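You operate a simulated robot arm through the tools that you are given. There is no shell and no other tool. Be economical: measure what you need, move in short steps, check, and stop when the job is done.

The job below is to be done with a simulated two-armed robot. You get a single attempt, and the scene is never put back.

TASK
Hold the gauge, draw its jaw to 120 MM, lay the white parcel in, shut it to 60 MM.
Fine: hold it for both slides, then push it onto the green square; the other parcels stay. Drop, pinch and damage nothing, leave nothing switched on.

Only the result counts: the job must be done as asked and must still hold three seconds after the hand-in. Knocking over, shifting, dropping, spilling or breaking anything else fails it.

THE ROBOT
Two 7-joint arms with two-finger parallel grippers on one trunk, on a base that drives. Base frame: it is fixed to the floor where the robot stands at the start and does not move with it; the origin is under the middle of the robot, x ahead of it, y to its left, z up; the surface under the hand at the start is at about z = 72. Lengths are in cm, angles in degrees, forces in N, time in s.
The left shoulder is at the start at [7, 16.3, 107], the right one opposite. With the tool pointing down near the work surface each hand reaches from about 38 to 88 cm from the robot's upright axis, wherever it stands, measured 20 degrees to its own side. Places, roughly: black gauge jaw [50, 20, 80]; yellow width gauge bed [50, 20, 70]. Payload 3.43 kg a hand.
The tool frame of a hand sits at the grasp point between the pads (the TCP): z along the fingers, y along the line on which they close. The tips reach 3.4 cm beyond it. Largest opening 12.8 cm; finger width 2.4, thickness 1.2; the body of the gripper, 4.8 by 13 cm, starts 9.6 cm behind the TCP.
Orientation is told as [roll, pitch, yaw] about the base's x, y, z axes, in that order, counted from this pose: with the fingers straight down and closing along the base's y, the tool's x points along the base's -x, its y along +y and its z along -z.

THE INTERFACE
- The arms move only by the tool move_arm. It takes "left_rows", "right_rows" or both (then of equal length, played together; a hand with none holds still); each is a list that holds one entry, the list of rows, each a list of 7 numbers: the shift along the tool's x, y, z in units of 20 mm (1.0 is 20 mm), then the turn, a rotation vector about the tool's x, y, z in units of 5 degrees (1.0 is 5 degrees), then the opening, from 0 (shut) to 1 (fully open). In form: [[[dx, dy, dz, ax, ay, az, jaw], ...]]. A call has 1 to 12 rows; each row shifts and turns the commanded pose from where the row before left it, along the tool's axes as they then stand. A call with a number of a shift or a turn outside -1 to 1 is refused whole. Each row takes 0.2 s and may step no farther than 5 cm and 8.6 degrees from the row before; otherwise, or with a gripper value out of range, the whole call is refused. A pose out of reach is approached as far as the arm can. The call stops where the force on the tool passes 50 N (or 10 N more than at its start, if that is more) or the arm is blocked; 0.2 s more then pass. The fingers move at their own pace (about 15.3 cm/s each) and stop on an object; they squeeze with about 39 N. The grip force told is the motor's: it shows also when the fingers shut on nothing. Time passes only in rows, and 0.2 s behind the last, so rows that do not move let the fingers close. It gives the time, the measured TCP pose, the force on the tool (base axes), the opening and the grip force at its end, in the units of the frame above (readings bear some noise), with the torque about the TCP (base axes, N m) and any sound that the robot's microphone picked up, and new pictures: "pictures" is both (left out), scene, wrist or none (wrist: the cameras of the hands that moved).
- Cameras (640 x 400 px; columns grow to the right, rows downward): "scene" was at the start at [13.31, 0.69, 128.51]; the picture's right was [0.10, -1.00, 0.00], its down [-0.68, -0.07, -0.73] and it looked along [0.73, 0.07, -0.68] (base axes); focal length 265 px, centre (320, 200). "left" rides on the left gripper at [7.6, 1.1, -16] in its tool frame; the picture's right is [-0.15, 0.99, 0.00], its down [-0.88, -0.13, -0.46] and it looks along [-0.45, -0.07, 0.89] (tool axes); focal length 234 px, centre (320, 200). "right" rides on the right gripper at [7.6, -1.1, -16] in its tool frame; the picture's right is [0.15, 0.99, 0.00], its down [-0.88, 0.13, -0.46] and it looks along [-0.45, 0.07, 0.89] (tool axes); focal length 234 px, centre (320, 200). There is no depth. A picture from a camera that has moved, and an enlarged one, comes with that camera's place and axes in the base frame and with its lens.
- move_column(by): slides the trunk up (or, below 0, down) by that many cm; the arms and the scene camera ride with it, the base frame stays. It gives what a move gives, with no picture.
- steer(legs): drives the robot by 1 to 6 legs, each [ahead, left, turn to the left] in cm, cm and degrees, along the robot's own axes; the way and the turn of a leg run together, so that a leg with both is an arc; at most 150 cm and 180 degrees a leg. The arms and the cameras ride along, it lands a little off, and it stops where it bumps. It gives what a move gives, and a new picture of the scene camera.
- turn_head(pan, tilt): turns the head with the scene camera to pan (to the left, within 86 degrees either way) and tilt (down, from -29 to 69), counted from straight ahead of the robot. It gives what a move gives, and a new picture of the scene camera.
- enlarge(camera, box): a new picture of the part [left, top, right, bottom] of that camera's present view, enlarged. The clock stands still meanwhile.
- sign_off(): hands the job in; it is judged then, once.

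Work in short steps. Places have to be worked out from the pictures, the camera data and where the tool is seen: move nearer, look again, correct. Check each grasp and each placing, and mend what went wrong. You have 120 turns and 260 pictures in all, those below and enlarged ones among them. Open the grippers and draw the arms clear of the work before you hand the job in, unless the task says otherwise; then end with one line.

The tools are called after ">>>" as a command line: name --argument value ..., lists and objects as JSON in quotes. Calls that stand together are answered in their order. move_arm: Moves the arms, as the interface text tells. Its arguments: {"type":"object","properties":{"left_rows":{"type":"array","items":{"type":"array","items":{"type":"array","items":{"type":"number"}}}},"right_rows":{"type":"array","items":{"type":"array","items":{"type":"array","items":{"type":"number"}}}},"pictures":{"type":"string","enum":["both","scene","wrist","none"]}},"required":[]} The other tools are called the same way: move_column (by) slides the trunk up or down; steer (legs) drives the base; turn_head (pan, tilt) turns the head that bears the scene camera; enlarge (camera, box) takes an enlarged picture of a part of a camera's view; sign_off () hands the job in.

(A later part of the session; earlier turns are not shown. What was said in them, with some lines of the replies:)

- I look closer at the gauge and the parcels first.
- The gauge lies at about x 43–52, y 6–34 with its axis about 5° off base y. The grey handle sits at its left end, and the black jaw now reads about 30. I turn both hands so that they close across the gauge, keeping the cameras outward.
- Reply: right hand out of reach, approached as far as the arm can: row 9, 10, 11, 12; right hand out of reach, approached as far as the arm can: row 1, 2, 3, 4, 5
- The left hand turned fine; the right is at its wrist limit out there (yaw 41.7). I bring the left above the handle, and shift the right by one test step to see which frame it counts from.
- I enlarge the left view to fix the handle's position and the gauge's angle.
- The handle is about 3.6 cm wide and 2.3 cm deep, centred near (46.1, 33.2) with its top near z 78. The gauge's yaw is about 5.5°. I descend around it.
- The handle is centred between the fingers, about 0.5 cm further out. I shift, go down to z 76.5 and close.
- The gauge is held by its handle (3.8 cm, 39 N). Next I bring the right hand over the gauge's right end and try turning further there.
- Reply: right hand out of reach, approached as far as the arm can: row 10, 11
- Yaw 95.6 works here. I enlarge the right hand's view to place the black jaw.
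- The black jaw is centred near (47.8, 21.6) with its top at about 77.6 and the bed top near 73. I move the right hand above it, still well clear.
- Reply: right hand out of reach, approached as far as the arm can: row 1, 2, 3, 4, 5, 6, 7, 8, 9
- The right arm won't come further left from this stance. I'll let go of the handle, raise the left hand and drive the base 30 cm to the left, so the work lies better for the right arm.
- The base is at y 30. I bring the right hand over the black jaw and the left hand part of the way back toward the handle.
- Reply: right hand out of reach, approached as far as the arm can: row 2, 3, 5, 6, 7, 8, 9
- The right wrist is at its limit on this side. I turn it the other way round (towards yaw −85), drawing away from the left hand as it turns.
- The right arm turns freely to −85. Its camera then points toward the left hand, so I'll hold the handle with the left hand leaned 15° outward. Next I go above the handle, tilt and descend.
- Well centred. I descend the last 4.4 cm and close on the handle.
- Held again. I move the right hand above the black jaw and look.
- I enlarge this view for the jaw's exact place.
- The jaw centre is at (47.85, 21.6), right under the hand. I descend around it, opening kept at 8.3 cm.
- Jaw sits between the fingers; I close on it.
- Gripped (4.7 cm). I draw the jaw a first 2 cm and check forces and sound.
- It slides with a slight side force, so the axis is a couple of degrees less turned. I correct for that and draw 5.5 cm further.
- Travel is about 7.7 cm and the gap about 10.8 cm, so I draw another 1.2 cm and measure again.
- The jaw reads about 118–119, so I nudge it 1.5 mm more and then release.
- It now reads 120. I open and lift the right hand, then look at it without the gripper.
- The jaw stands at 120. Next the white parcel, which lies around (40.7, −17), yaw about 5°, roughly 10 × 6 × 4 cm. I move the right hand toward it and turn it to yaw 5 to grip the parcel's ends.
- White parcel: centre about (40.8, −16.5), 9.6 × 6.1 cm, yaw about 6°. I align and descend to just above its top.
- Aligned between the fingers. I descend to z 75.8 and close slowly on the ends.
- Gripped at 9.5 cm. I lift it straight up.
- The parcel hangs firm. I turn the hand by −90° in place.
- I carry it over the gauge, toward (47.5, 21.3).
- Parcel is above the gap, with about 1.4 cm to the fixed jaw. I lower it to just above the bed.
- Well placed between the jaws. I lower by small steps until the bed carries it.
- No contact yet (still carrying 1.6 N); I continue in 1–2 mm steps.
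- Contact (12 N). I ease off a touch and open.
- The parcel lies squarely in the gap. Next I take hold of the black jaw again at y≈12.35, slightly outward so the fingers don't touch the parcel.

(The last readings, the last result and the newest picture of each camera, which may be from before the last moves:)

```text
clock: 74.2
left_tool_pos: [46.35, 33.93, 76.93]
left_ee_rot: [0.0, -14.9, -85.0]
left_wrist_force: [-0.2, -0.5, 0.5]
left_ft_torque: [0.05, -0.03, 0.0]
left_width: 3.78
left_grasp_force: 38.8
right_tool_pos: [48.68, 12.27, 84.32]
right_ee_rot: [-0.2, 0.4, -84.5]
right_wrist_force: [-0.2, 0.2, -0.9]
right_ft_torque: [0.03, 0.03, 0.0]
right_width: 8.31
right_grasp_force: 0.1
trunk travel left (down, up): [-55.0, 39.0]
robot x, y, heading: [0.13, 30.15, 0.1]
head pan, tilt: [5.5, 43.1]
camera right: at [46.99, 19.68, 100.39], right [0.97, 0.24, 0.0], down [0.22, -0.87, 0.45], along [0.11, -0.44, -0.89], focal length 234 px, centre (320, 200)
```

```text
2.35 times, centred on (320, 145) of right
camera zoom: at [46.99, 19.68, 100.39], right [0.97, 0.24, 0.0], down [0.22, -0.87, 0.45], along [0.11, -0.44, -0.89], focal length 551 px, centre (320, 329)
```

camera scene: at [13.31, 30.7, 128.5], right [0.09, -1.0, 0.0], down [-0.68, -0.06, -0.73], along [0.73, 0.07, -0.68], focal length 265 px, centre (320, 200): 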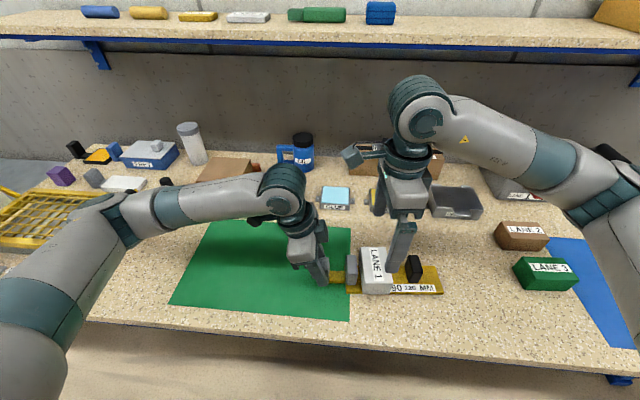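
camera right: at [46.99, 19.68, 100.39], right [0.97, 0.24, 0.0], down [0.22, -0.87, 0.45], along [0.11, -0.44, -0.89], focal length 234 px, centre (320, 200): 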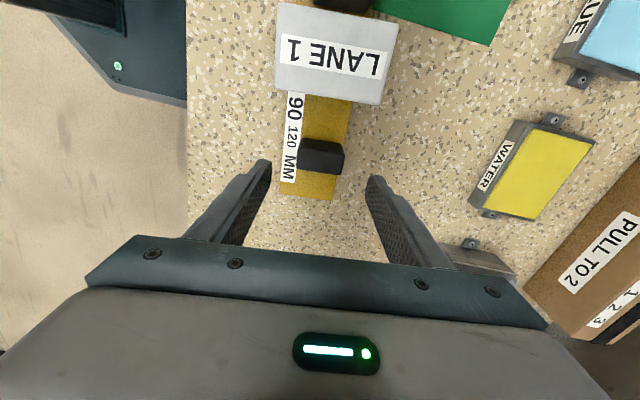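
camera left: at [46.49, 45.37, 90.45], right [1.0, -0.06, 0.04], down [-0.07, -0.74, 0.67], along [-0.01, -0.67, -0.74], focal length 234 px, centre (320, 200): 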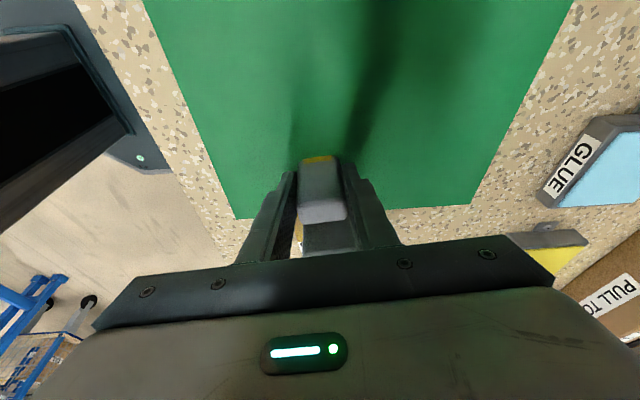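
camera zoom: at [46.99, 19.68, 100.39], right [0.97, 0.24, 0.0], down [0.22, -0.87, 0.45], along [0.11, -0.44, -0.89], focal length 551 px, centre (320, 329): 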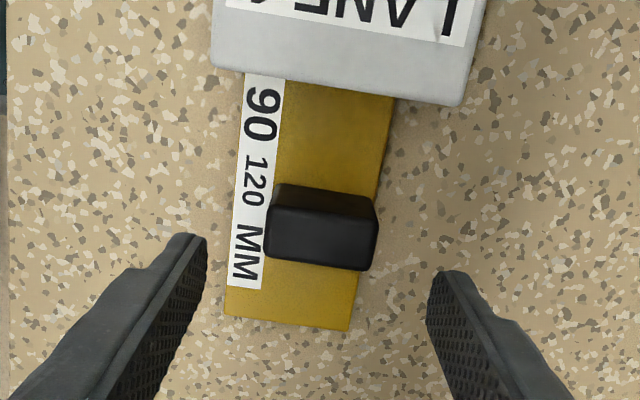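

The jaw is at (48.7, 12.7) as expected. I descend and close.

>>> move_arm --right_rows '[[[0, 0, 0.86, 0, 0, 0, 0.65], [0, 0, 0.86, 0, 0, 0, 0.65], [0, 0, 0.86, 0, 0, 0, 0.65], [0, 0, 0.84, 0, 0, 0, 0.65], [0, 0, 0, 0, 0, 0, 0.5], [0, 0, 0, 0, 0, 0, 0.42], [0, 0, 0, 0, 0, 0, 0.36], [0, 0, 0, 0, 0, 0, 0], [0, 0, 0, 0, 0, 0, 0]]]' --pictures "wrist"

```text
clock: 76.2
left_tool_pos: [46.39, 33.98, 76.87]
left_ee_rot: [0.0, -15.0, -85.0]
left_wrist_force: [1.4, -0.9, 0.6]
left_ft_torque: [-0.14, 0.35, 0.4]
left_width: 3.78
left_grasp_force: 38.8
right_tool_pos: [48.71, 12.26, 77.53]
right_ee_rot: [-0.3, 0.2, -84.5]
right_wrist_force: [-1.8, 0.4, -0.3]
right_ft_torque: [0.01, -0.34, -0.14]
right_width: 4.69
right_grasp_force: 39.2
trunk travel left (down, up): [-55.0, 39.0]
robot x, y, heading: [-0.04, 30.18, 0.0]
head pan, tilt: [5.5, 43.1]
camera right: at [46.96, 19.71, 93.54], right [0.97, 0.24, 0.0], down [0.22, -0.87, 0.45], along [0.11, -0.44, -0.89], focal length 234 px, centre (320, 200)
```

right: 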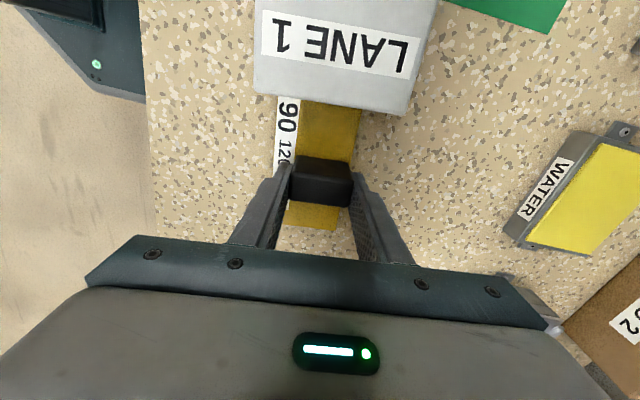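

Gripped. I shut it by 4 cm first, checking the side force.

>>> move_arm --right_rows '[[[0.4, 0, 0, 0, 0, 0, 0], [0.4, 0, 0, 0, 0, 0, 0], [0.4, 0, 0, 0, 0, 0, 0], [0.4, 0, 0, 0, 0, 0, 0], [0.4, 0, 0, 0, 0, 0, 0]]]' --pictures "wrist"

>>> enlarge --camera "scene" --box '[330, 235, 450, 305]'

```text
clock: 77.5
left_tool_pos: [46.37, 33.87, 76.94]
left_ee_rot: [0.0, -15.0, -85.1]
left_wrist_force: [-0.6, -0.2, 1.5]
left_ft_torque: [0.14, 0.21, 0.12]
left_width: 3.79
left_grasp_force: 39.1
right_tool_pos: [48.25, 16.24, 77.44]
right_ee_rot: [-0.2, 0.2, -84.5]
right_wrist_force: [0.8, 0.8, -1.7]
right_ft_torque: [-0.4, -0.33, -0.23]
right_width: 4.71
right_grasp_force: 38.4
trunk travel left (down, up): [-55.0, 39.0]
robot x, y, heading: [0.12, 29.8, -0.2]
head pan, tilt: [5.5, 43.1]
camera right: at [46.59, 23.67, 93.55], right [0.97, 0.24, 0.0], down [0.22, -0.87, 0.45], along [0.11, -0.44, -0.89], focal length 234 px, centre (320, 200)
```

right: 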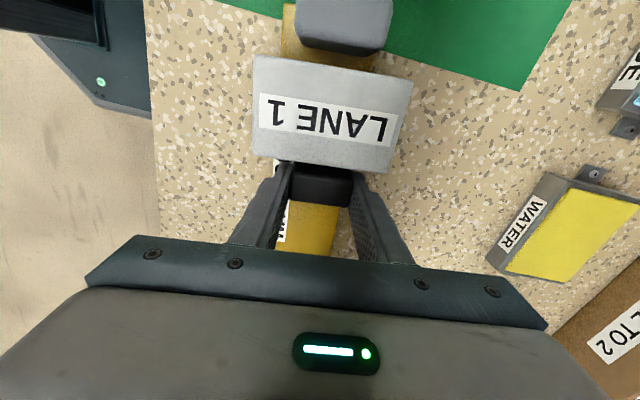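

```text
5.33 times, centred on (390, 270) of scene
camera zoom: at [13.34, 30.69, 128.51], right [0.09, -1.0, 0.0], down [-0.68, -0.06, -0.73], along [0.73, 0.07, -0.68], focal length 1412 px, centre (-53, -173)
```

zoom: 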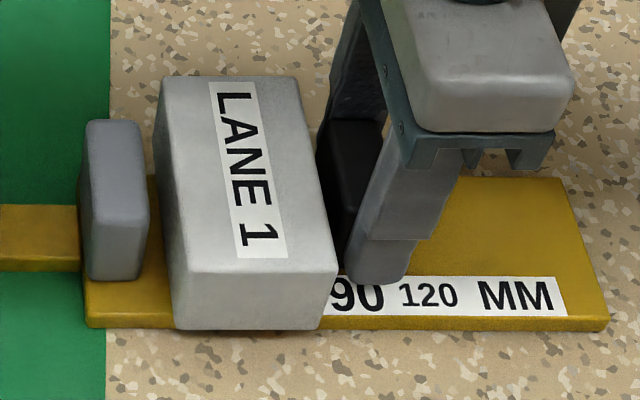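

Sliding freely, 4.0 cm done. I go 1.4 cm more, slowly.

>>> move_arm --right_rows '[[[0.15, 0, 0, 0, 0, 0, 0], [0.15, 0, 0, 0, 0, 0, 0], [0.15, 0, 0, 0, 0, 0, 0], [0.15, 0, 0, 0, 0, 0, 0], [0.1, 0, 0, 0, 0, 0, 0]]]' --pictures "wrist"

>>> enlarge --camera "scene" --box '[330, 235, 450, 305]'

```text
clock: 78.7
left_tool_pos: [46.36, 33.92, 76.93]
left_ee_rot: [-0.1, -15.0, -85.1]
left_wrist_force: [-5.6, 0.6, 4.5]
left_ft_torque: [0.15, 0.18, -0.4]
left_width: 3.77
left_grasp_force: 38.7
right_tool_pos: [48.15, 17.71, 77.51]
right_ee_rot: [-0.2, 0.2, -84.6]
right_wrist_force: [6.4, -0.4, -3.2]
right_ft_torque: [-0.54, -0.38, -0.63]
right_width: 4.7
right_grasp_force: 39.0
trunk travel left (down, up): [-55.0, 39.0]
robot x, y, heading: [0.02, 30.13, 0.0]
head pan, tilt: [5.5, 43.1]
camera right: at [46.41, 25.13, 93.56], right [0.97, 0.24, 0.0], down [0.22, -0.87, 0.45], along [0.11, -0.44, -0.89], focal length 234 px, centre (320, 200)
```

right: 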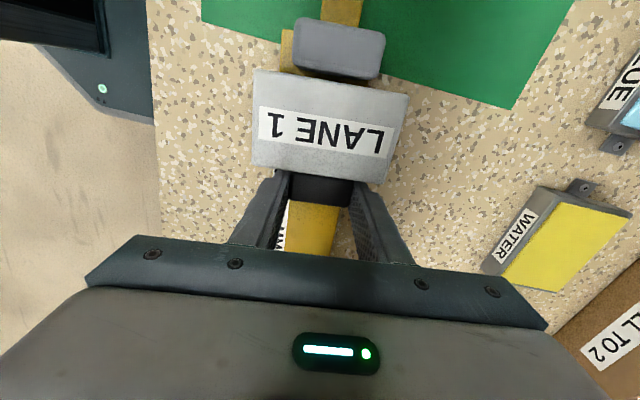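

```text
5.33 times, centred on (390, 270) of scene
camera zoom: at [13.34, 30.68, 128.51], right [0.09, -1.0, 0.0], down [-0.68, -0.06, -0.73], along [0.73, 0.07, -0.68], focal length 1412 px, centre (-53, -173)
```

zoom: 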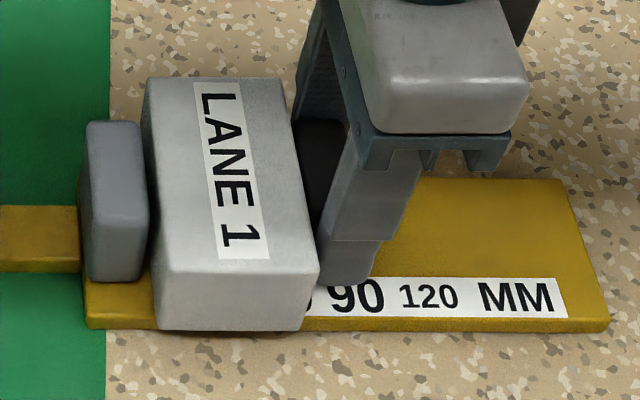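

About 0.5 cm remains to 60. I go on in 1 mm steps and watch the closing force.

>>> move_arm --right_rows '[[[0.06, 0.04, 0, 0, 0, 0, 0], [0.06, 0.02, 0, 0, 0, 0, 0], [0.05, 0, 0, 0, 0, 0, 0]]]' --pictures "none"

>>> enlarge --camera "scene" --box '[330, 235, 450, 305]'

```text
clock: 79.5
left_tool_pos: [46.32, 34.05, 76.86]
left_ee_rot: [0.0, -15.0, -85.0]
left_wrist_force: [0.5, 0.3, 2.4]
left_ft_torque: [-0.36, 0.44, 0.18]
left_width: 3.77
left_grasp_force: 38.9
right_tool_pos: [48.25, 17.97, 77.52]
right_ee_rot: [-0.2, 0.2, -84.3]
right_wrist_force: [0.9, -1.1, -4.5]
right_ft_torque: [-0.24, -0.55, -0.16]
right_width: 4.69
right_grasp_force: 39.0
trunk travel left (down, up): [-55.0, 39.0]
robot x, y, heading: [0.22, 30.02, 0.2]
head pan, tilt: [5.5, 43.1]
```

```text
5.33 times, centred on (390, 270) of scene
camera zoom: at [13.35, 30.67, 128.5], right [0.09, -1.0, 0.0], down [-0.68, -0.06, -0.73], along [0.73, 0.07, -0.68], focal length 1412 px, centre (-53, -173)
```

zoom: 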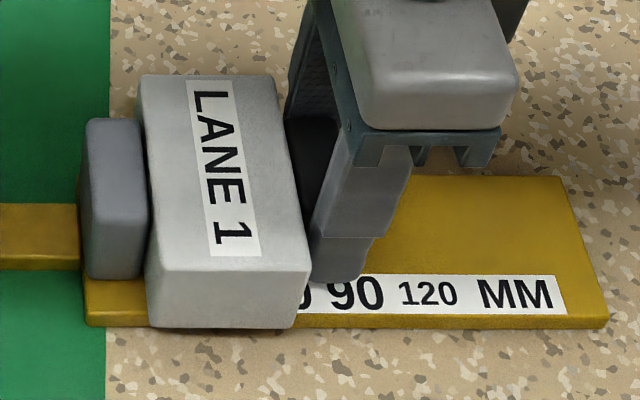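

Parcel is nearly at the fixed jaw; one more 1.2 mm step and a check.

>>> move_arm --right_rows '[[[0.06, 0, 0, 0, 0, 0, 0], [0, 0, 0, 0, 0, 0, 0]]]' --pictures "none"

>>> enlarge --camera "scene" --box '[330, 235, 450, 305]'

```text
clock: 80.0
left_tool_pos: [46.37, 33.82, 76.89]
left_ee_rot: [0.0, -15.0, -85.0]
left_wrist_force: [0.4, 2.8, 3.8]
left_ft_torque: [-0.86, 0.2, 0.28]
left_width: 3.77
left_grasp_force: 39.3
right_tool_pos: [48.28, 18.01, 77.57]
right_ee_rot: [-0.3, 0.2, -84.6]
right_wrist_force: [-1.3, -3.1, -5.7]
right_ft_torque: [0.08, -0.29, -0.06]
right_width: 4.68
right_grasp_force: 39.0
trunk travel left (down, up): [-55.0, 39.0]
robot x, y, heading: [-0.09, 29.96, -0.1]
head pan, tilt: [5.5, 43.1]
```

```text
5.33 times, centred on (390, 270) of scene
camera zoom: at [13.34, 30.67, 128.5], right [0.09, -1.0, 0.0], down [-0.68, -0.06, -0.73], along [0.73, 0.07, -0.68], focal length 1412 px, centre (-53, -173)
```

zoom: 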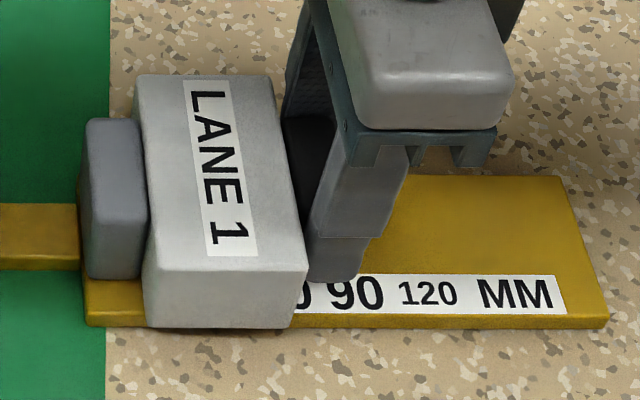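

>>> move_arm --right_rows '[[[0.06, 0, 0, 0, 0, 0, 0], [0, 0, 0, 0, 0, 0, 0]]]' --pictures "none"

>>> enlarge --camera "scene" --box '[330, 235, 450, 305]'

>>> enlarge --camera "right" --box '[230, 0, 410, 220]'

```text
clock: 80.7
left_tool_pos: [46.39, 34.11, 76.87]
left_ee_rot: [-0.1, -14.9, -85.0]
left_wrist_force: [2.0, 9.2, 4.6]
left_ft_torque: [-0.55, 0.13, 0.26]
left_width: 3.76
left_grasp_force: 38.9
right_tool_pos: [48.25, 18.15, 77.42]
right_ee_rot: [-0.3, 0.2, -84.5]
right_wrist_force: [-1.6, -10.7, -3.3]
right_ft_torque: [-0.04, -0.26, 0.12]
right_width: 4.68
right_grasp_force: 38.8
trunk travel left (down, up): [-55.0, 39.0]
robot x, y, heading: [0.11, 29.86, -0.3]
head pan, tilt: [5.5, 43.1]
```

```text
5.33 times, centred on (390, 270) of scene
camera zoom: at [13.33, 30.66, 128.51], right [0.09, -1.0, 0.0], down [-0.68, -0.06, -0.73], along [0.73, 0.07, -0.68], focal length 1412 px, centre (-53, -173)
```

zoom: 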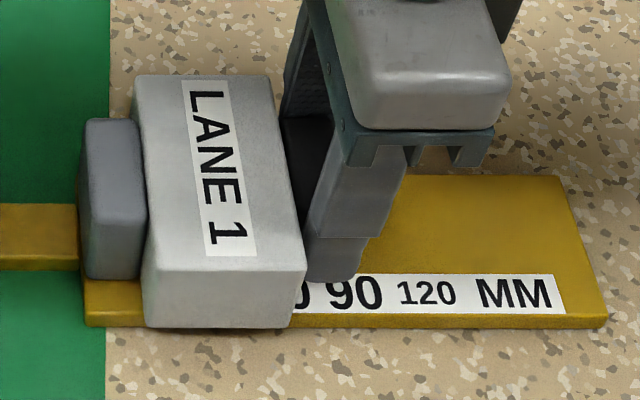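

```text
1.82 times, centred on (320, 110) of right
camera zoom: at [46.5, 25.64, 93.57], right [0.97, 0.24, 0.0], down [0.22, -0.87, 0.45], along [0.11, -0.44, -0.89], focal length 426 px, centre (320, 364)
```

zoom: 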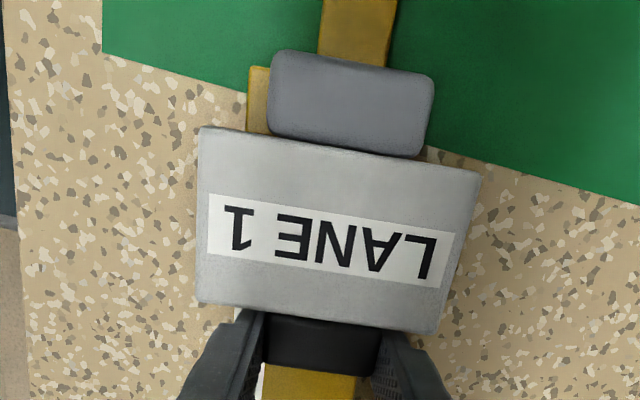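

The jaw has met the parcel at about 5.95 cm of travel, with 10 N, so it reads 60. I release and lift the right hand clear, then inspect.

>>> move_arm --right_rows '[[[0, 0, 0, 0, 0, 0, 0.5], [0, 0, 0, 0, 0, 0, 0.65], [0, 0, 0, 0, 0, 0, 0.65], [-0.05, 0, -0.5, 0, 0, 0, 0.65], [0, 0, -0.9, 0, 0, 0, 0.65], [0, 0, -1, 0, 0, 0, 0.65], [0, 0, -1, 0, 0, 0, 0.65], [0, 0, -1, 0, 0, 0, 0.65], [-0.5, 0, -1, 0, 0, 0, 0.65], [-1, 0, -1, 0, 0, 0, 0.65], [-1, 0, -1, 0, 0, 0, 0.65], [-1, 0, -1, 0, 0, 0, 0.65]]]' --pictures "both"

>>> enlarge --camera "scene" --box '[330, 235, 450, 305]'

>>> enlarge --camera "right" --box '[230, 0, 410, 220]'

```text
clock: 83.2
left_tool_pos: [46.36, 33.92, 76.94]
left_ee_rot: [0.0, -15.0, -85.0]
left_wrist_force: [-1.3, -0.5, -0.2]
left_ft_torque: [0.41, 0.03, 0.0]
left_width: 3.76
left_grasp_force: 39.0
right_tool_pos: [48.9, 10.8, 94.17]
right_ee_rot: [-0.2, 0.3, -84.4]
right_wrist_force: [-0.5, -0.6, 0.0]
right_ft_torque: [0.01, -0.03, 0.01]
right_width: 8.32
right_grasp_force: 0.1
trunk travel left (down, up): [-55.0, 39.0]
robot x, y, heading: [-0.22, 30.05, -0.1]
head pan, tilt: [5.5, 43.1]
camera scene: at [13.29, 30.63, 128.5], right [0.09, -1.0, 0.0], down [-0.68, -0.06, -0.73], along [0.73, 0.07, -0.68], focal length 265 px, centre (320, 200)
camera right: at [47.14, 18.3, 110.26], right [0.97, 0.24, 0.0], down [0.22, -0.87, 0.45], along [0.11, -0.44, -0.89], focal length 234 px, centre (320, 200)
```

scene: 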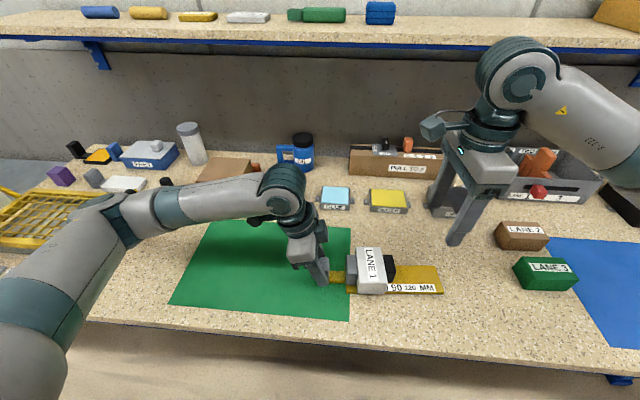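
right: 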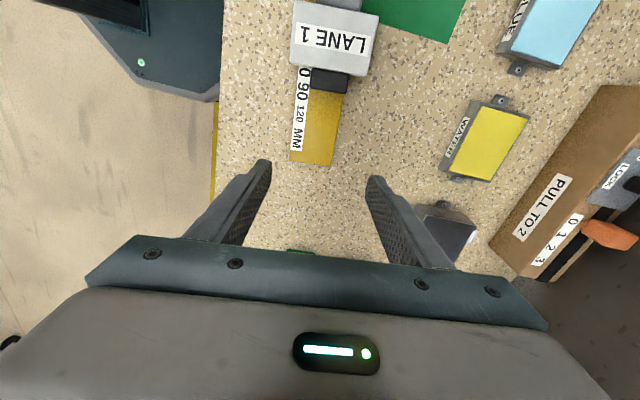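

```text
5.33 times, centred on (390, 270) of scene
camera zoom: at [13.29, 30.63, 128.5], right [0.09, -1.0, 0.0], down [-0.68, -0.06, -0.73], along [0.73, 0.07, -0.68], focal length 1412 px, centre (-53, -173)
```

zoom: 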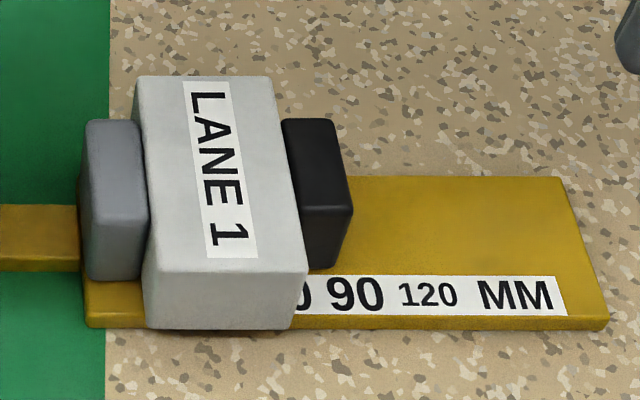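

```text
1.82 times, centred on (320, 110) of right
camera zoom: at [47.14, 18.3, 110.26], right [0.97, 0.24, 0.0], down [0.22, -0.87, 0.45], along [0.11, -0.44, -0.89], focal length 426 px, centre (320, 364)
```

zoom: 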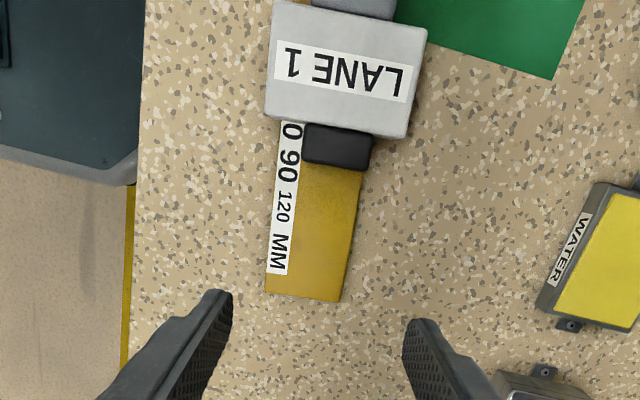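

The parcel sits snug between the jaws at 60. Keeping the left hand's hold, I slide the gauge along the bench toward the green square, with a first 6.5 cm stretch to check.

>>> move_arm --left_rows '[[[0.26, 0.05, -0.07, 0, 0, 0, 0], [0.517, 0.099, -0.139, 0, 0, 0, 0], [0.517, 0.099, -0.139, 0, 0, 0, 0], [0.517, 0.099, -0.139, 0, 0, 0, 0], [0.517, 0.099, -0.139, 0, 0, 0, 0], [0.517, 0.099, -0.139, 0, 0, 0, 0], [0.26, 0.05, -0.07, 0, 0, 0, 0]]]' --pictures "scene"

```text
clock: 84.8
left_tool_pos: [47.03, 40.36, 76.89]
left_ee_rot: [0.0, -15.0, -85.0]
left_wrist_force: [0.3, 0.2, -0.8]
left_ft_torque: [0.46, 0.06, -0.03]
left_width: 3.77
left_grasp_force: 38.3
right_tool_pos: [48.86, 10.9, 94.29]
right_ee_rot: [-0.1, 0.3, -84.5]
right_wrist_force: [-1.0, -1.0, -0.6]
right_ft_torque: [0.01, -0.02, 0.01]
right_width: 8.32
right_grasp_force: 0.0
trunk travel left (down, up): [-55.0, 39.0]
robot x, y, heading: [0.07, 29.95, -0.1]
head pan, tilt: [5.5, 43.1]
camera scene: at [13.34, 30.68, 128.5], right [0.09, -1.0, 0.0], down [-0.68, -0.06, -0.73], along [0.73, 0.07, -0.68], focal length 265 px, centre (320, 200)
```

scene: 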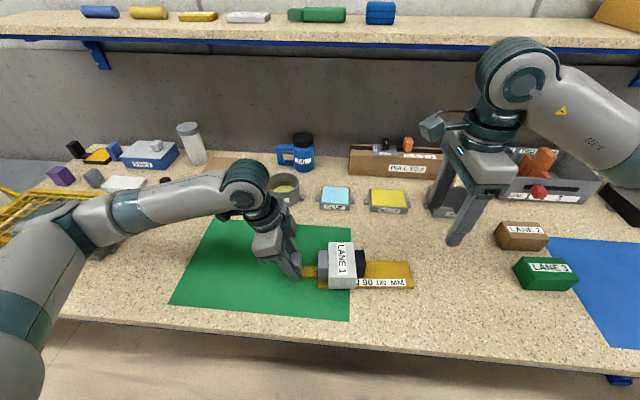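

The gauge follows well. Before going on I look left to make sure the left elbow has room.

>>> turn_head --pan 50 --tilt 40

```text
clock: 86.0
left_tool_pos: [47.12, 40.37, 76.97]
left_ee_rot: [0.0, -15.0, -84.9]
left_wrist_force: [-0.1, 0.2, -2.2]
left_ft_torque: [0.47, 0.02, -0.01]
left_width: 3.77
left_grasp_force: 38.6
right_tool_pos: [49.06, 10.91, 94.2]
right_ee_rot: [-0.2, 0.3, -84.5]
right_wrist_force: [0.0, 0.0, 0.0]
right_ft_torque: [-0.01, -0.03, 0.03]
right_width: 8.32
right_grasp_force: 0.0
trunk travel left (down, up): [-55.0, 39.0]
robot x, y, heading: [0.07, 29.89, 0.1]
head pan, tilt: [50.0, 40.0]
camera scene: at [10.58, 36.4, 128.96], right [0.77, -0.64, 0.0], down [-0.41, -0.49, -0.77], along [0.49, 0.59, -0.64], focal length 265 px, centre (320, 200)
```

scene: 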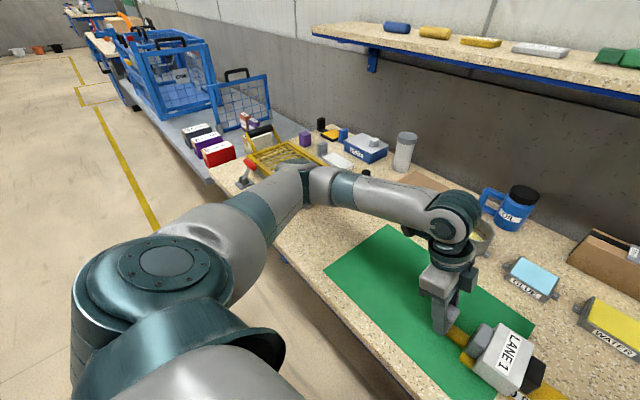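

Plenty of room: the nearest items are beyond y≈110. I continue the slide.

>>> move_arm --left_rows '[[[0.26, 0.05, -0.07, 0, 0, 0, 0], [0.517, 0.099, -0.139, 0, 0, 0, 0], [0.517, 0.099, -0.139, 0, 0, 0, 0], [0.517, 0.099, -0.139, 0, 0, 0, 0], [0.517, 0.099, -0.139, 0, 0, 0, 0], [0.517, 0.099, -0.139, 0, 0, 0, 0], [0.517, 0.099, -0.139, 0, 0, 0, 0], [0.517, 0.099, -0.139, 0, 0, 0, 0], [0.517, 0.099, -0.139, 0, 0, 0, 0], [0.517, 0.099, -0.139, 0, 0, 0, 0], [0.517, 0.099, -0.139, 0, 0, 0, 0], [0.26, 0.05, -0.07, 0, 0, 0, 0]]]' --pictures "scene"

>>> turn_head --pan 20 --tilt 45

```text
clock: 88.6
left_tool_pos: [48.09, 52.24, 76.96]
left_ee_rot: [0.0, -15.0, -85.0]
left_wrist_force: [0.1, 0.4, -2.2]
left_ft_torque: [0.43, 0.03, 0.0]
left_width: 3.75
left_grasp_force: 39.3
right_tool_pos: [49.04, 10.97, 94.07]
right_ee_rot: [-0.3, 0.2, -84.5]
right_wrist_force: [0.4, -0.4, -0.2]
right_ft_torque: [0.02, 0.0, -0.04]
right_width: 8.31
right_grasp_force: 0.0
trunk travel left (down, up): [-55.0, 39.0]
robot x, y, heading: [-0.35, 30.18, 0.0]
head pan, tilt: [50.0, 40.0]
camera scene: at [10.57, 36.42, 128.96], right [0.77, -0.64, 0.0], down [-0.41, -0.49, -0.77], along [0.49, 0.59, -0.64], focal length 265 px, centre (320, 200)
```

scene: 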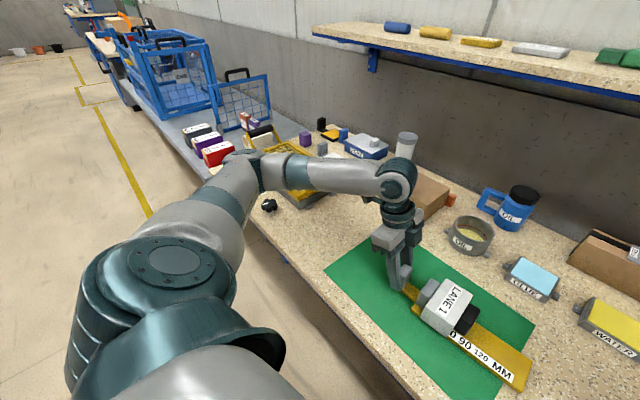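

```text
clock: 89.5
left_tool_pos: [48.19, 52.38, 77.0]
left_ee_rot: [0.0, -15.1, -85.0]
left_wrist_force: [-0.6, -0.4, -1.5]
left_ft_torque: [0.44, 0.03, 0.02]
left_width: 3.76
left_grasp_force: 39.2
right_tool_pos: [48.9, 10.89, 94.21]
right_ee_rot: [-0.3, 0.3, -84.5]
right_wrist_force: [-1.0, -0.1, -0.5]
right_ft_torque: [-0.01, 0.0, -0.01]
right_width: 8.31
right_grasp_force: 0.2
trunk travel left (down, up): [-55.0, 39.0]
robot x, y, heading: [0.16, 29.93, 0.0]
head pan, tilt: [20.0, 45.0]
camera scene: at [12.74, 32.69, 128.23], right [0.34, -0.94, 0.0], down [-0.66, -0.24, -0.71], along [0.66, 0.24, -0.71], focal length 265 px, centre (320, 200)
```

scene: 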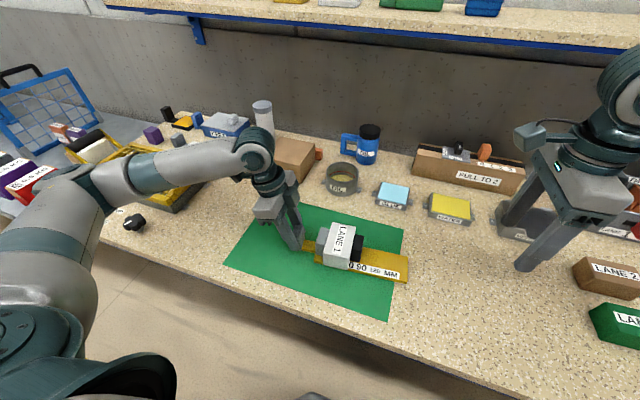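

About 7 cm are left. I check the clearance between the left elbow and the yellow tray before going on.

>>> enlarge --camera "scene" --box '[50, 90, 250, 250]'

>>> enlarge --camera "scene" --box '[210, 190, 430, 330]'

```text
2.50 times, centred on (150, 170) of scene
camera zoom: at [12.74, 32.69, 128.23], right [0.34, -0.94, 0.0], down [-0.66, -0.24, -0.71], along [0.66, 0.24, -0.71], focal length 662 px, centre (745, 275)
```

zoom: 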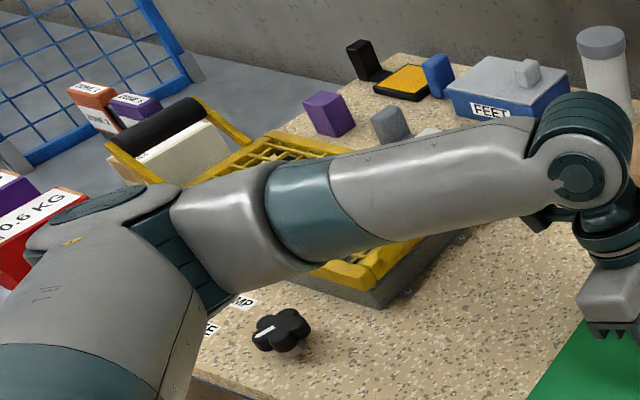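

```text
2.86 times, centred on (320, 260) of scene
camera zoom: at [12.74, 32.69, 128.23], right [0.34, -0.94, 0.0], down [-0.66, -0.24, -0.71], along [0.66, 0.24, -0.71], focal length 757 px, centre (320, 29)
```

zoom: 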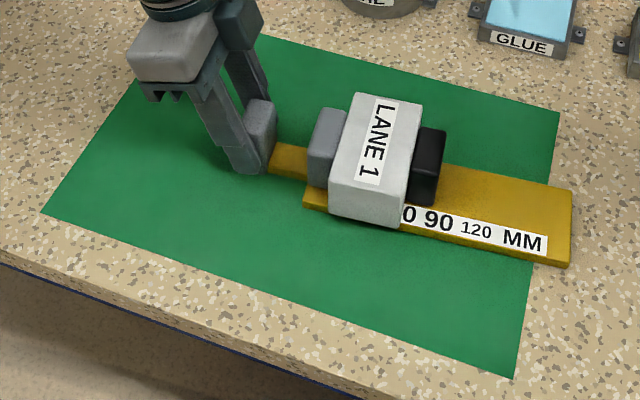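

A switched press and its lever stand near the left elbow, so I won't drag further. I release the handle, lift the left hand straight up, and will push the last 6 cm at the bed's right end with the right hand.

>>> move_arm --left_rows '[[[0, 0, 0, 0, 0, 0, 0.4], [0, 0, 0, 0, 0, 0, 0.6], [0, 0, 0, 0, 0, 0, 0.6], [-0.12, 0, -0.45, 0, 0, 0, 0.6], [-0.24, 0, -0.9, 0, 0, 0, 0.6], [-0.24, 0, -0.9, 0, 0, 0, 0.6], [-0.24, 0, -0.9, 0, 0, 0, 0.6], [-0.24, 0, -0.9, 0, 0, 0, 0.6], [-0.24, 0, -0.9, 0, 0, 0, 0.6], [-0.24, 0, -0.9, 0, 0, 0, 0.6], [-0.24, 0, -0.9, 0, 0, 0, 0.6]]]' --pictures "scene"

```text
clock: 91.9
left_tool_pos: [48.23, 52.38, 90.96]
left_ee_rot: [0.0, -14.9, -85.1]
left_wrist_force: [-0.4, 0.0, 0.1]
left_ft_torque: [0.0, 0.01, 0.01]
left_width: 7.65
left_grasp_force: 0.0
right_tool_pos: [48.82, 10.94, 94.19]
right_ee_rot: [-0.1, 0.3, -84.4]
right_wrist_force: [-0.1, 0.0, 0.5]
right_ft_torque: [0.0, -0.02, 0.02]
right_width: 8.3
right_grasp_force: 0.0
trunk travel left (down, up): [-55.0, 39.0]
robot x, y, heading: [0.22, 30.05, 0.0]
head pan, tilt: [20.0, 45.0]
camera scene: at [12.7, 32.64, 128.24], right [0.34, -0.94, 0.0], down [-0.66, -0.24, -0.71], along [0.66, 0.24, -0.71], focal length 265 px, centre (320, 200)
```

scene: 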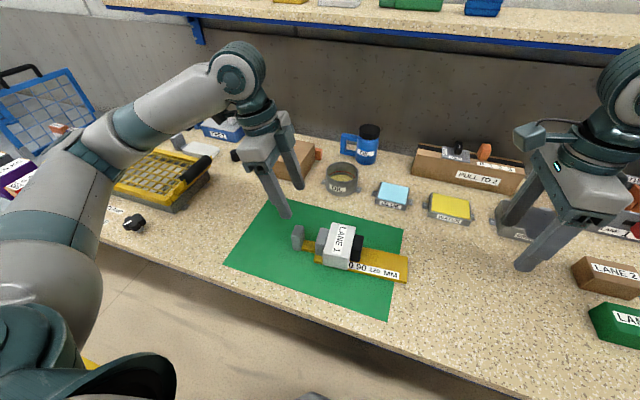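

The left hand is clear and the gauge undisturbed. I bring the right hand, fingers 3.8 cm apart, behind the bed's right end.

>>> move_arm --right_rows '[[[0.84, 0.23, 0.9, 0, 0, 0, 0.3], [0.84, 0.23, 0.9, 0, 0, 0, 0.3], [0.84, 0.23, 0.9, 0, 0, 0, 0.3], [0.84, 0.23, 0.9, 0, 0, 0, 0.3], [0.84, 0.23, 0.9, 0, 0, 0, 0.3], [0, 0, 0.9, 0, 0, 0, 0.3], [0, 0, 0.9, 0, 0, 0, 0.3]]]' --pictures "both"

```text
clock: 93.5
left_tool_pos: [48.22, 52.41, 90.97]
left_ee_rot: [0.0, -15.0, -85.0]
left_wrist_force: [-0.4, 0.2, 1.3]
left_ft_torque: [-0.01, 0.0, 0.02]
left_width: 7.69
left_grasp_force: 0.0
right_tool_pos: [50.35, 19.84, 81.7]
right_ee_rot: [-0.2, 0.3, -84.6]
right_wrist_force: [-0.7, 0.3, -0.3]
right_ft_torque: [-0.06, 0.03, 0.02]
right_width: 3.86
right_grasp_force: 0.0
trunk travel left (down, up): [-55.0, 39.0]
robot x, y, heading: [-0.28, 29.89, 0.2]
head pan, tilt: [20.0, 45.0]
camera scene: at [12.74, 32.69, 128.24], right [0.34, -0.94, 0.0], down [-0.66, -0.24, -0.71], along [0.66, 0.24, -0.71], focal length 265 px, centre (320, 200)
camera right: at [48.62, 27.21, 97.79], right [0.97, 0.24, 0.0], down [0.22, -0.87, 0.45], along [0.11, -0.44, -0.89], focal length 234 px, centre (320, 200)
```

scene: 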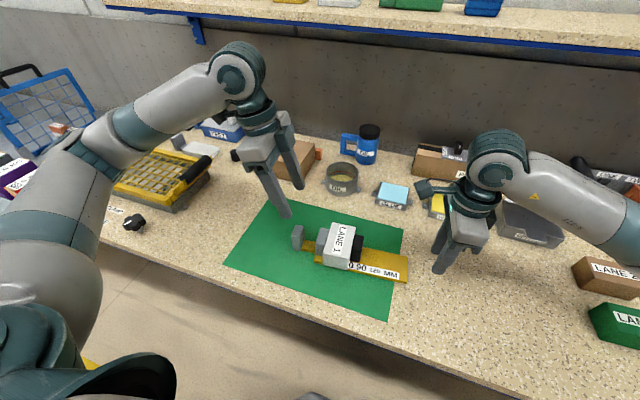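
right: 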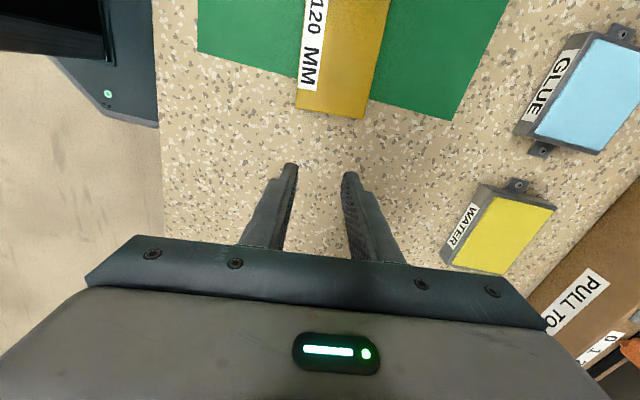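

Well behind the bed's end (50.3, 24.8). I lower to z 76 and approach.

>>> move_arm --right_rows '[[[0, 0, 0.95, 0, 0, 0, 0.3], [0, 0, 0.95, 0, 0, 0, 0.3], [0, 0, 0.95, 0, 0, 0, 0.3], [0.5, 0, 0, 0, 0, 0, 0.3], [0.5, 0, 0, 0, 0, 0, 0.3], [0.5, 0, 0, 0, 0, 0, 0.3]]]' --pictures "both"

```text
clock: 94.9
left_tool_pos: [48.14, 52.4, 90.99]
left_ee_rot: [0.1, -15.1, -85.1]
left_wrist_force: [-0.3, -0.6, 0.0]
left_ft_torque: [0.01, 0.03, 0.0]
left_width: 7.65
left_grasp_force: 0.0
right_tool_pos: [50.03, 22.79, 75.98]
right_ee_rot: [-0.2, 0.2, -84.5]
right_wrist_force: [-0.5, -0.7, 0.7]
right_ft_torque: [-0.02, -0.02, 0.0]
right_width: 3.86
right_grasp_force: 0.2
trunk travel left (down, up): [-55.0, 39.0]
robot x, y, heading: [-0.14, 30.06, -0.3]
head pan, tilt: [20.0, 45.0]
camera scene: at [12.72, 32.73, 128.23], right [0.34, -0.94, 0.0], down [-0.66, -0.24, -0.71], along [0.66, 0.24, -0.71], focal length 265 px, centre (320, 200)
camera right: at [48.3, 30.29, 92.1], right [0.97, 0.24, 0.0], down [0.22, -0.87, 0.45], along [0.11, -0.44, -0.89], focal length 234 px, centre (320, 200)
```

scene: 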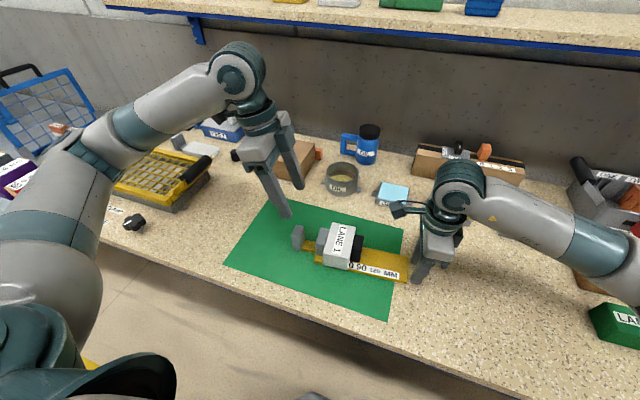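
right: 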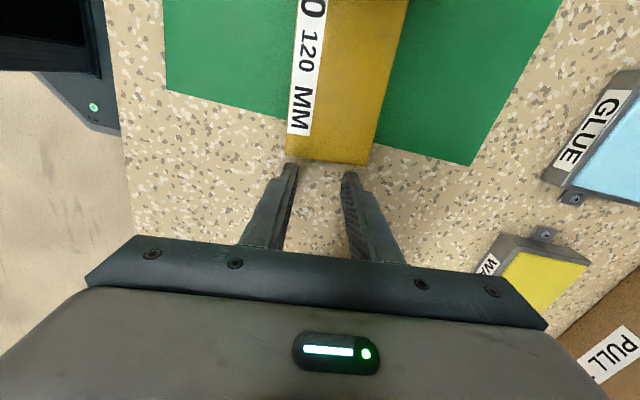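

Nearly touching. I shift 0.6 cm sideways to be central and push the gauge slowly, first 3 cm.

>>> move_arm --right_rows '[[[0, 0.3, 0, 0, 0, 0, 0.3], [0.2, 0, 0, 0, 0, 0, 0.3], [0.3, 0, 0, 0, 0, 0, 0.3], [0.3, 0, 0, 0, 0, 0, 0.3], [0.3, 0, 0, 0, 0, 0, 0.3], [0.3, 0, 0, 0, 0, 0, 0.3], [0.3, 0, 0, 0, 0, 0, 0.3]]]' --pictures "both"

```text
clock: 96.5
left_tool_pos: [48.2, 52.46, 90.86]
left_ee_rot: [0.0, -15.0, -85.1]
left_wrist_force: [0.8, -0.4, -0.3]
left_ft_torque: [0.0, 0.0, 0.01]
left_width: 7.69
left_grasp_force: 0.1
right_tool_pos: [50.38, 26.08, 76.06]
right_ee_rot: [-0.2, 0.3, -84.5]
right_wrist_force: [-0.3, -1.3, 1.1]
right_ft_torque: [-0.01, 0.05, 0.02]
right_width: 3.83
right_grasp_force: 0.0
trunk travel left (down, up): [-55.0, 39.0]
robot x, y, heading: [0.3, 29.81, -0.1]
head pan, tilt: [20.0, 45.0]
camera scene: at [12.71, 32.68, 128.24], right [0.34, -0.94, 0.0], down [-0.66, -0.24, -0.71], along [0.66, 0.24, -0.71], focal length 265 px, centre (320, 200)
camera right: at [48.68, 33.58, 92.1], right [0.97, 0.24, 0.0], down [0.22, -0.87, 0.45], along [0.11, -0.44, -0.89], focal length 234 px, centre (320, 200)
```

scene: 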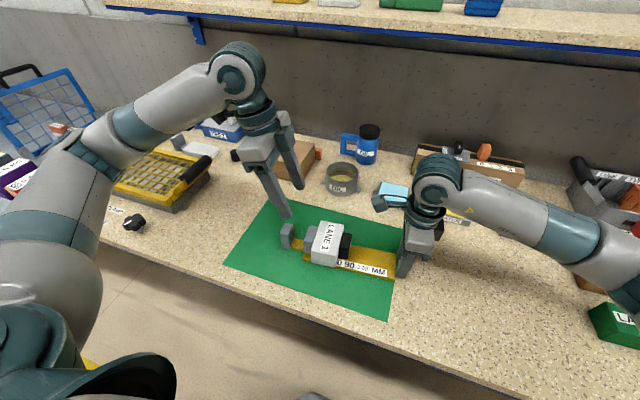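
right: 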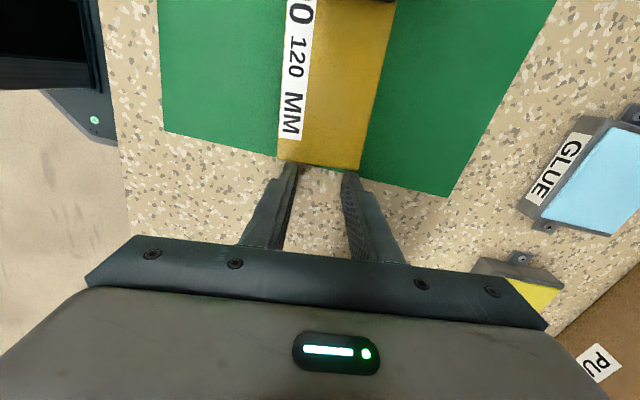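

It slides easily and straight. I push 4.2 cm further.

>>> move_arm --right_rows '[[[0.3, 0, 0, 0, 0, 0, 0.3], [0.3, 0, 0, 0, 0, 0, 0.3], [0.3, 0, 0, 0, 0, 0, 0.3], [0.3, 0, 0, 0, 0, 0, 0.3], [0.3, 0, 0, 0, 0, 0, 0.3], [0.3, 0, 0, 0, 0, 0, 0.3], [0.25, 0, 0, 0, 0, 0, 0.3], [0.1, 0, 0, 0, 0, 0, 0.3]]]' --pictures "scene"

>>> enlarge --camera "scene" --box '[210, 190, 430, 330]'

```text
clock: 98.3
left_tool_pos: [48.22, 52.32, 90.85]
left_ee_rot: [0.0, -15.0, -85.0]
left_wrist_force: [0.0, -1.1, 0.4]
left_ft_torque: [0.04, -0.02, 0.01]
left_width: 7.71
left_grasp_force: 0.1
right_tool_pos: [49.94, 30.59, 76.01]
right_ee_rot: [-0.2, 0.3, -84.6]
right_wrist_force: [0.7, -1.1, 1.5]
right_ft_torque: [-0.04, -0.01, 0.01]
right_width: 3.85
right_grasp_force: 0.0
trunk travel left (down, up): [-55.0, 39.0]
robot x, y, heading: [0.17, 29.82, 0.0]
head pan, tilt: [20.0, 45.0]
camera scene: at [12.71, 32.67, 128.24], right [0.34, -0.94, 0.0], down [-0.66, -0.24, -0.71], along [0.66, 0.24, -0.71], focal length 265 px, centre (320, 200)
```

scene: 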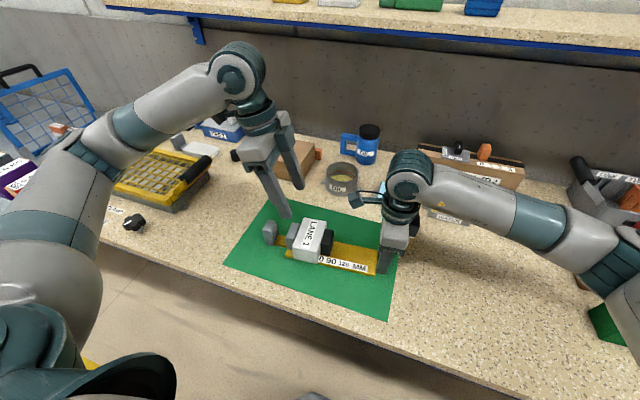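

```text
2.86 times, centred on (320, 260) of scene
camera zoom: at [12.71, 32.67, 128.24], right [0.34, -0.94, 0.0], down [-0.66, -0.24, -0.71], along [0.66, 0.24, -0.71], focal length 757 px, centre (320, 29)
```

zoom: 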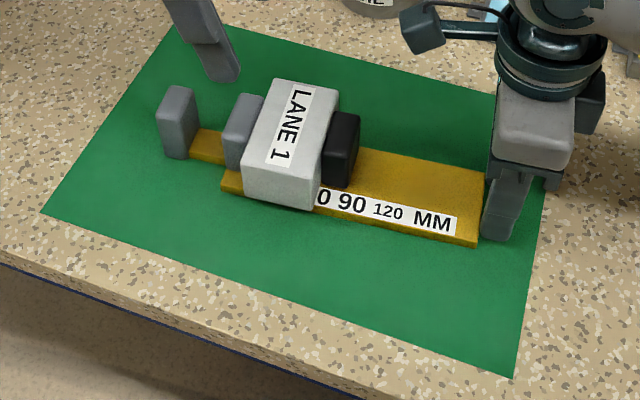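

The whole gauge lies on the green square with margins all round. I back the right hand off and raise both hands clear.

>>> move_arm --right_rows '[[[-0.4, 0, 0, 0, 0, 0, 0.3], [-0.6, 0, 0, 0, 0, 0, 0.3], [0, 0, -0.8, 0, 0, 0, 0.3], [0, 0, -1, 0, 0, 0, 0.5], [-0.5, 0, -1, 0, 0, 0, 1], [-1, 0, -1, 0, 0, 0, 1], [-1, 0, -1, 0, 0, 0, 1], [-1, 0, -1, 0, 0, 0, 1], [-1, 0, -1, 0, 0, 0, 1], [-1, 0, -1, 0, 0, 0, 1], [-1, 0, -1, 0, 0, 0, 1], [-1, 0, -1, 0, 0, 0, 1]]]' --left_rows '[[[0, 0, 0, 0, 0, 0, 0.6], [0, 0, 0, 0, 0, 0, 0.6], [-0.2, 0, -0.7, 0, 0, 0, 0.6], [-0.2, 0, -0.7, 0, 0, 0, 0.6], [-0.2, 0, -0.7, 0, 0, 0, 1], [-0.2, 0, -0.7, 0, 0, 0, 1], [-0.2, 0, -0.7, 0, 0, 0, 1], [-0.2, 0, -0.7, 0, 0, 0, 1], [0, 0, 0, 0, 0, 0, 1], [0, 0, 0, 0, 0, 0, 1], [0, 0, 0, 0, 0, 0, 1], [0, 0, 0, 0, 0, 0, 1]]]' --pictures "scene"

>>> enlarge --camera "scene" --box '[210, 190, 430, 330]'

>>> turn_head --pan -15 --tilt 43

```text
clock: 100.9
left_tool_pos: [48.2, 52.16, 99.78]
left_ee_rot: [0.1, -15.0, -85.1]
left_wrist_force: [0.5, -0.9, 1.3]
left_ft_torque: [0.06, 0.01, -0.02]
left_width: 12.81
left_grasp_force: 0.1
right_tool_pos: [51.72, 13.54, 95.49]
right_ee_rot: [-0.3, 0.3, -84.5]
right_wrist_force: [-0.2, -0.8, 0.2]
right_ft_torque: [0.0, -0.01, -0.02]
right_width: 12.8
right_grasp_force: 0.1
trunk travel left (down, up): [-55.0, 39.0]
robot x, y, heading: [-0.17, 30.27, 0.1]
head pan, tilt: [20.0, 45.0]
camera scene: at [12.67, 32.63, 128.24], right [0.34, -0.94, 0.0], down [-0.66, -0.24, -0.71], along [0.66, 0.24, -0.71], focal length 265 px, centre (320, 200)
```

scene: 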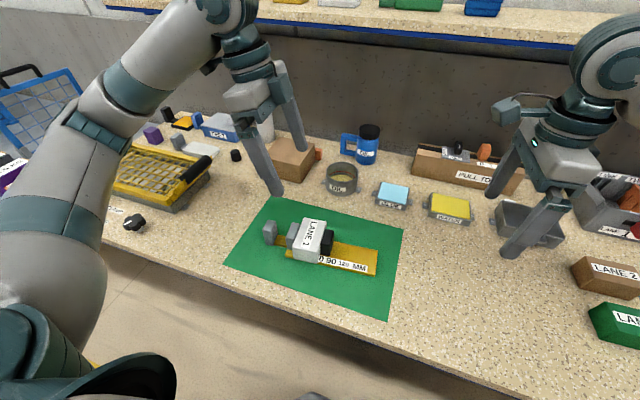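

```text
2.86 times, centred on (320, 260) of scene
camera zoom: at [12.67, 32.63, 128.24], right [0.34, -0.94, 0.0], down [-0.66, -0.24, -0.71], along [0.66, 0.24, -0.71], focal length 757 px, centre (320, 29)
```

zoom: 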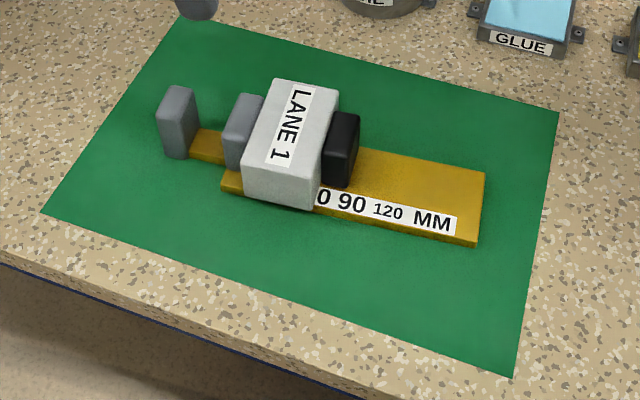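

```text
clock: 101.9
left_tool_pos: [48.12, 52.16, 99.76]
left_ee_rot: [-0.1, -15.1, -84.9]
left_wrist_force: [0.8, 0.2, -0.7]
left_ft_torque: [-0.01, -0.02, 0.02]
left_width: 12.8
left_grasp_force: 0.0
right_tool_pos: [51.76, 13.74, 95.48]
right_ee_rot: [-0.2, 0.4, -84.5]
right_wrist_force: [-0.1, 0.3, -0.6]
right_ft_torque: [0.02, 0.0, 0.0]
right_width: 12.8
right_grasp_force: 0.0
trunk travel left (down, up): [-55.0, 39.0]
robot x, y, heading: [-0.29, 29.85, -0.0]
head pan, tilt: [-15.0, 43.0]
camera scene: at [13.08, 27.76, 128.52], right [-0.26, -0.97, 0.0], down [-0.66, 0.18, -0.73], along [0.71, -0.19, -0.68], focal length 265 px, centre (320, 200)
```

scene: 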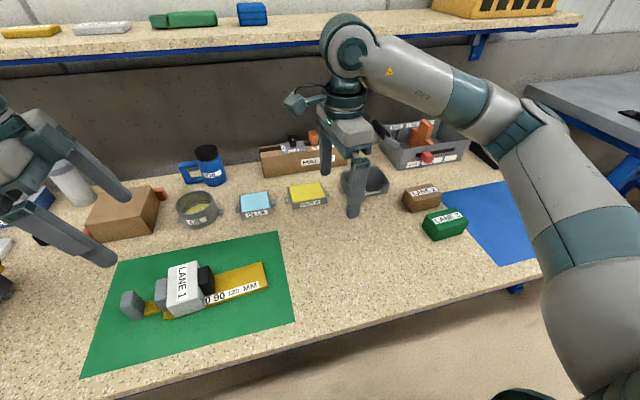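

The parcel is held at 60, the gauge is on the green square, the other parcels are where they were, and both hands are open and clear, so I hand in.

>>> sign_off

```text
The job is handed in.
```

The gauge is on the green square with the white parcel snug in its jaw. By travel and pictures the jaw reads 60 MM to within about 1 mm. It was held for both slides, the green and brown parcels stayed put, I worked no switches, and both hands are open and clear.
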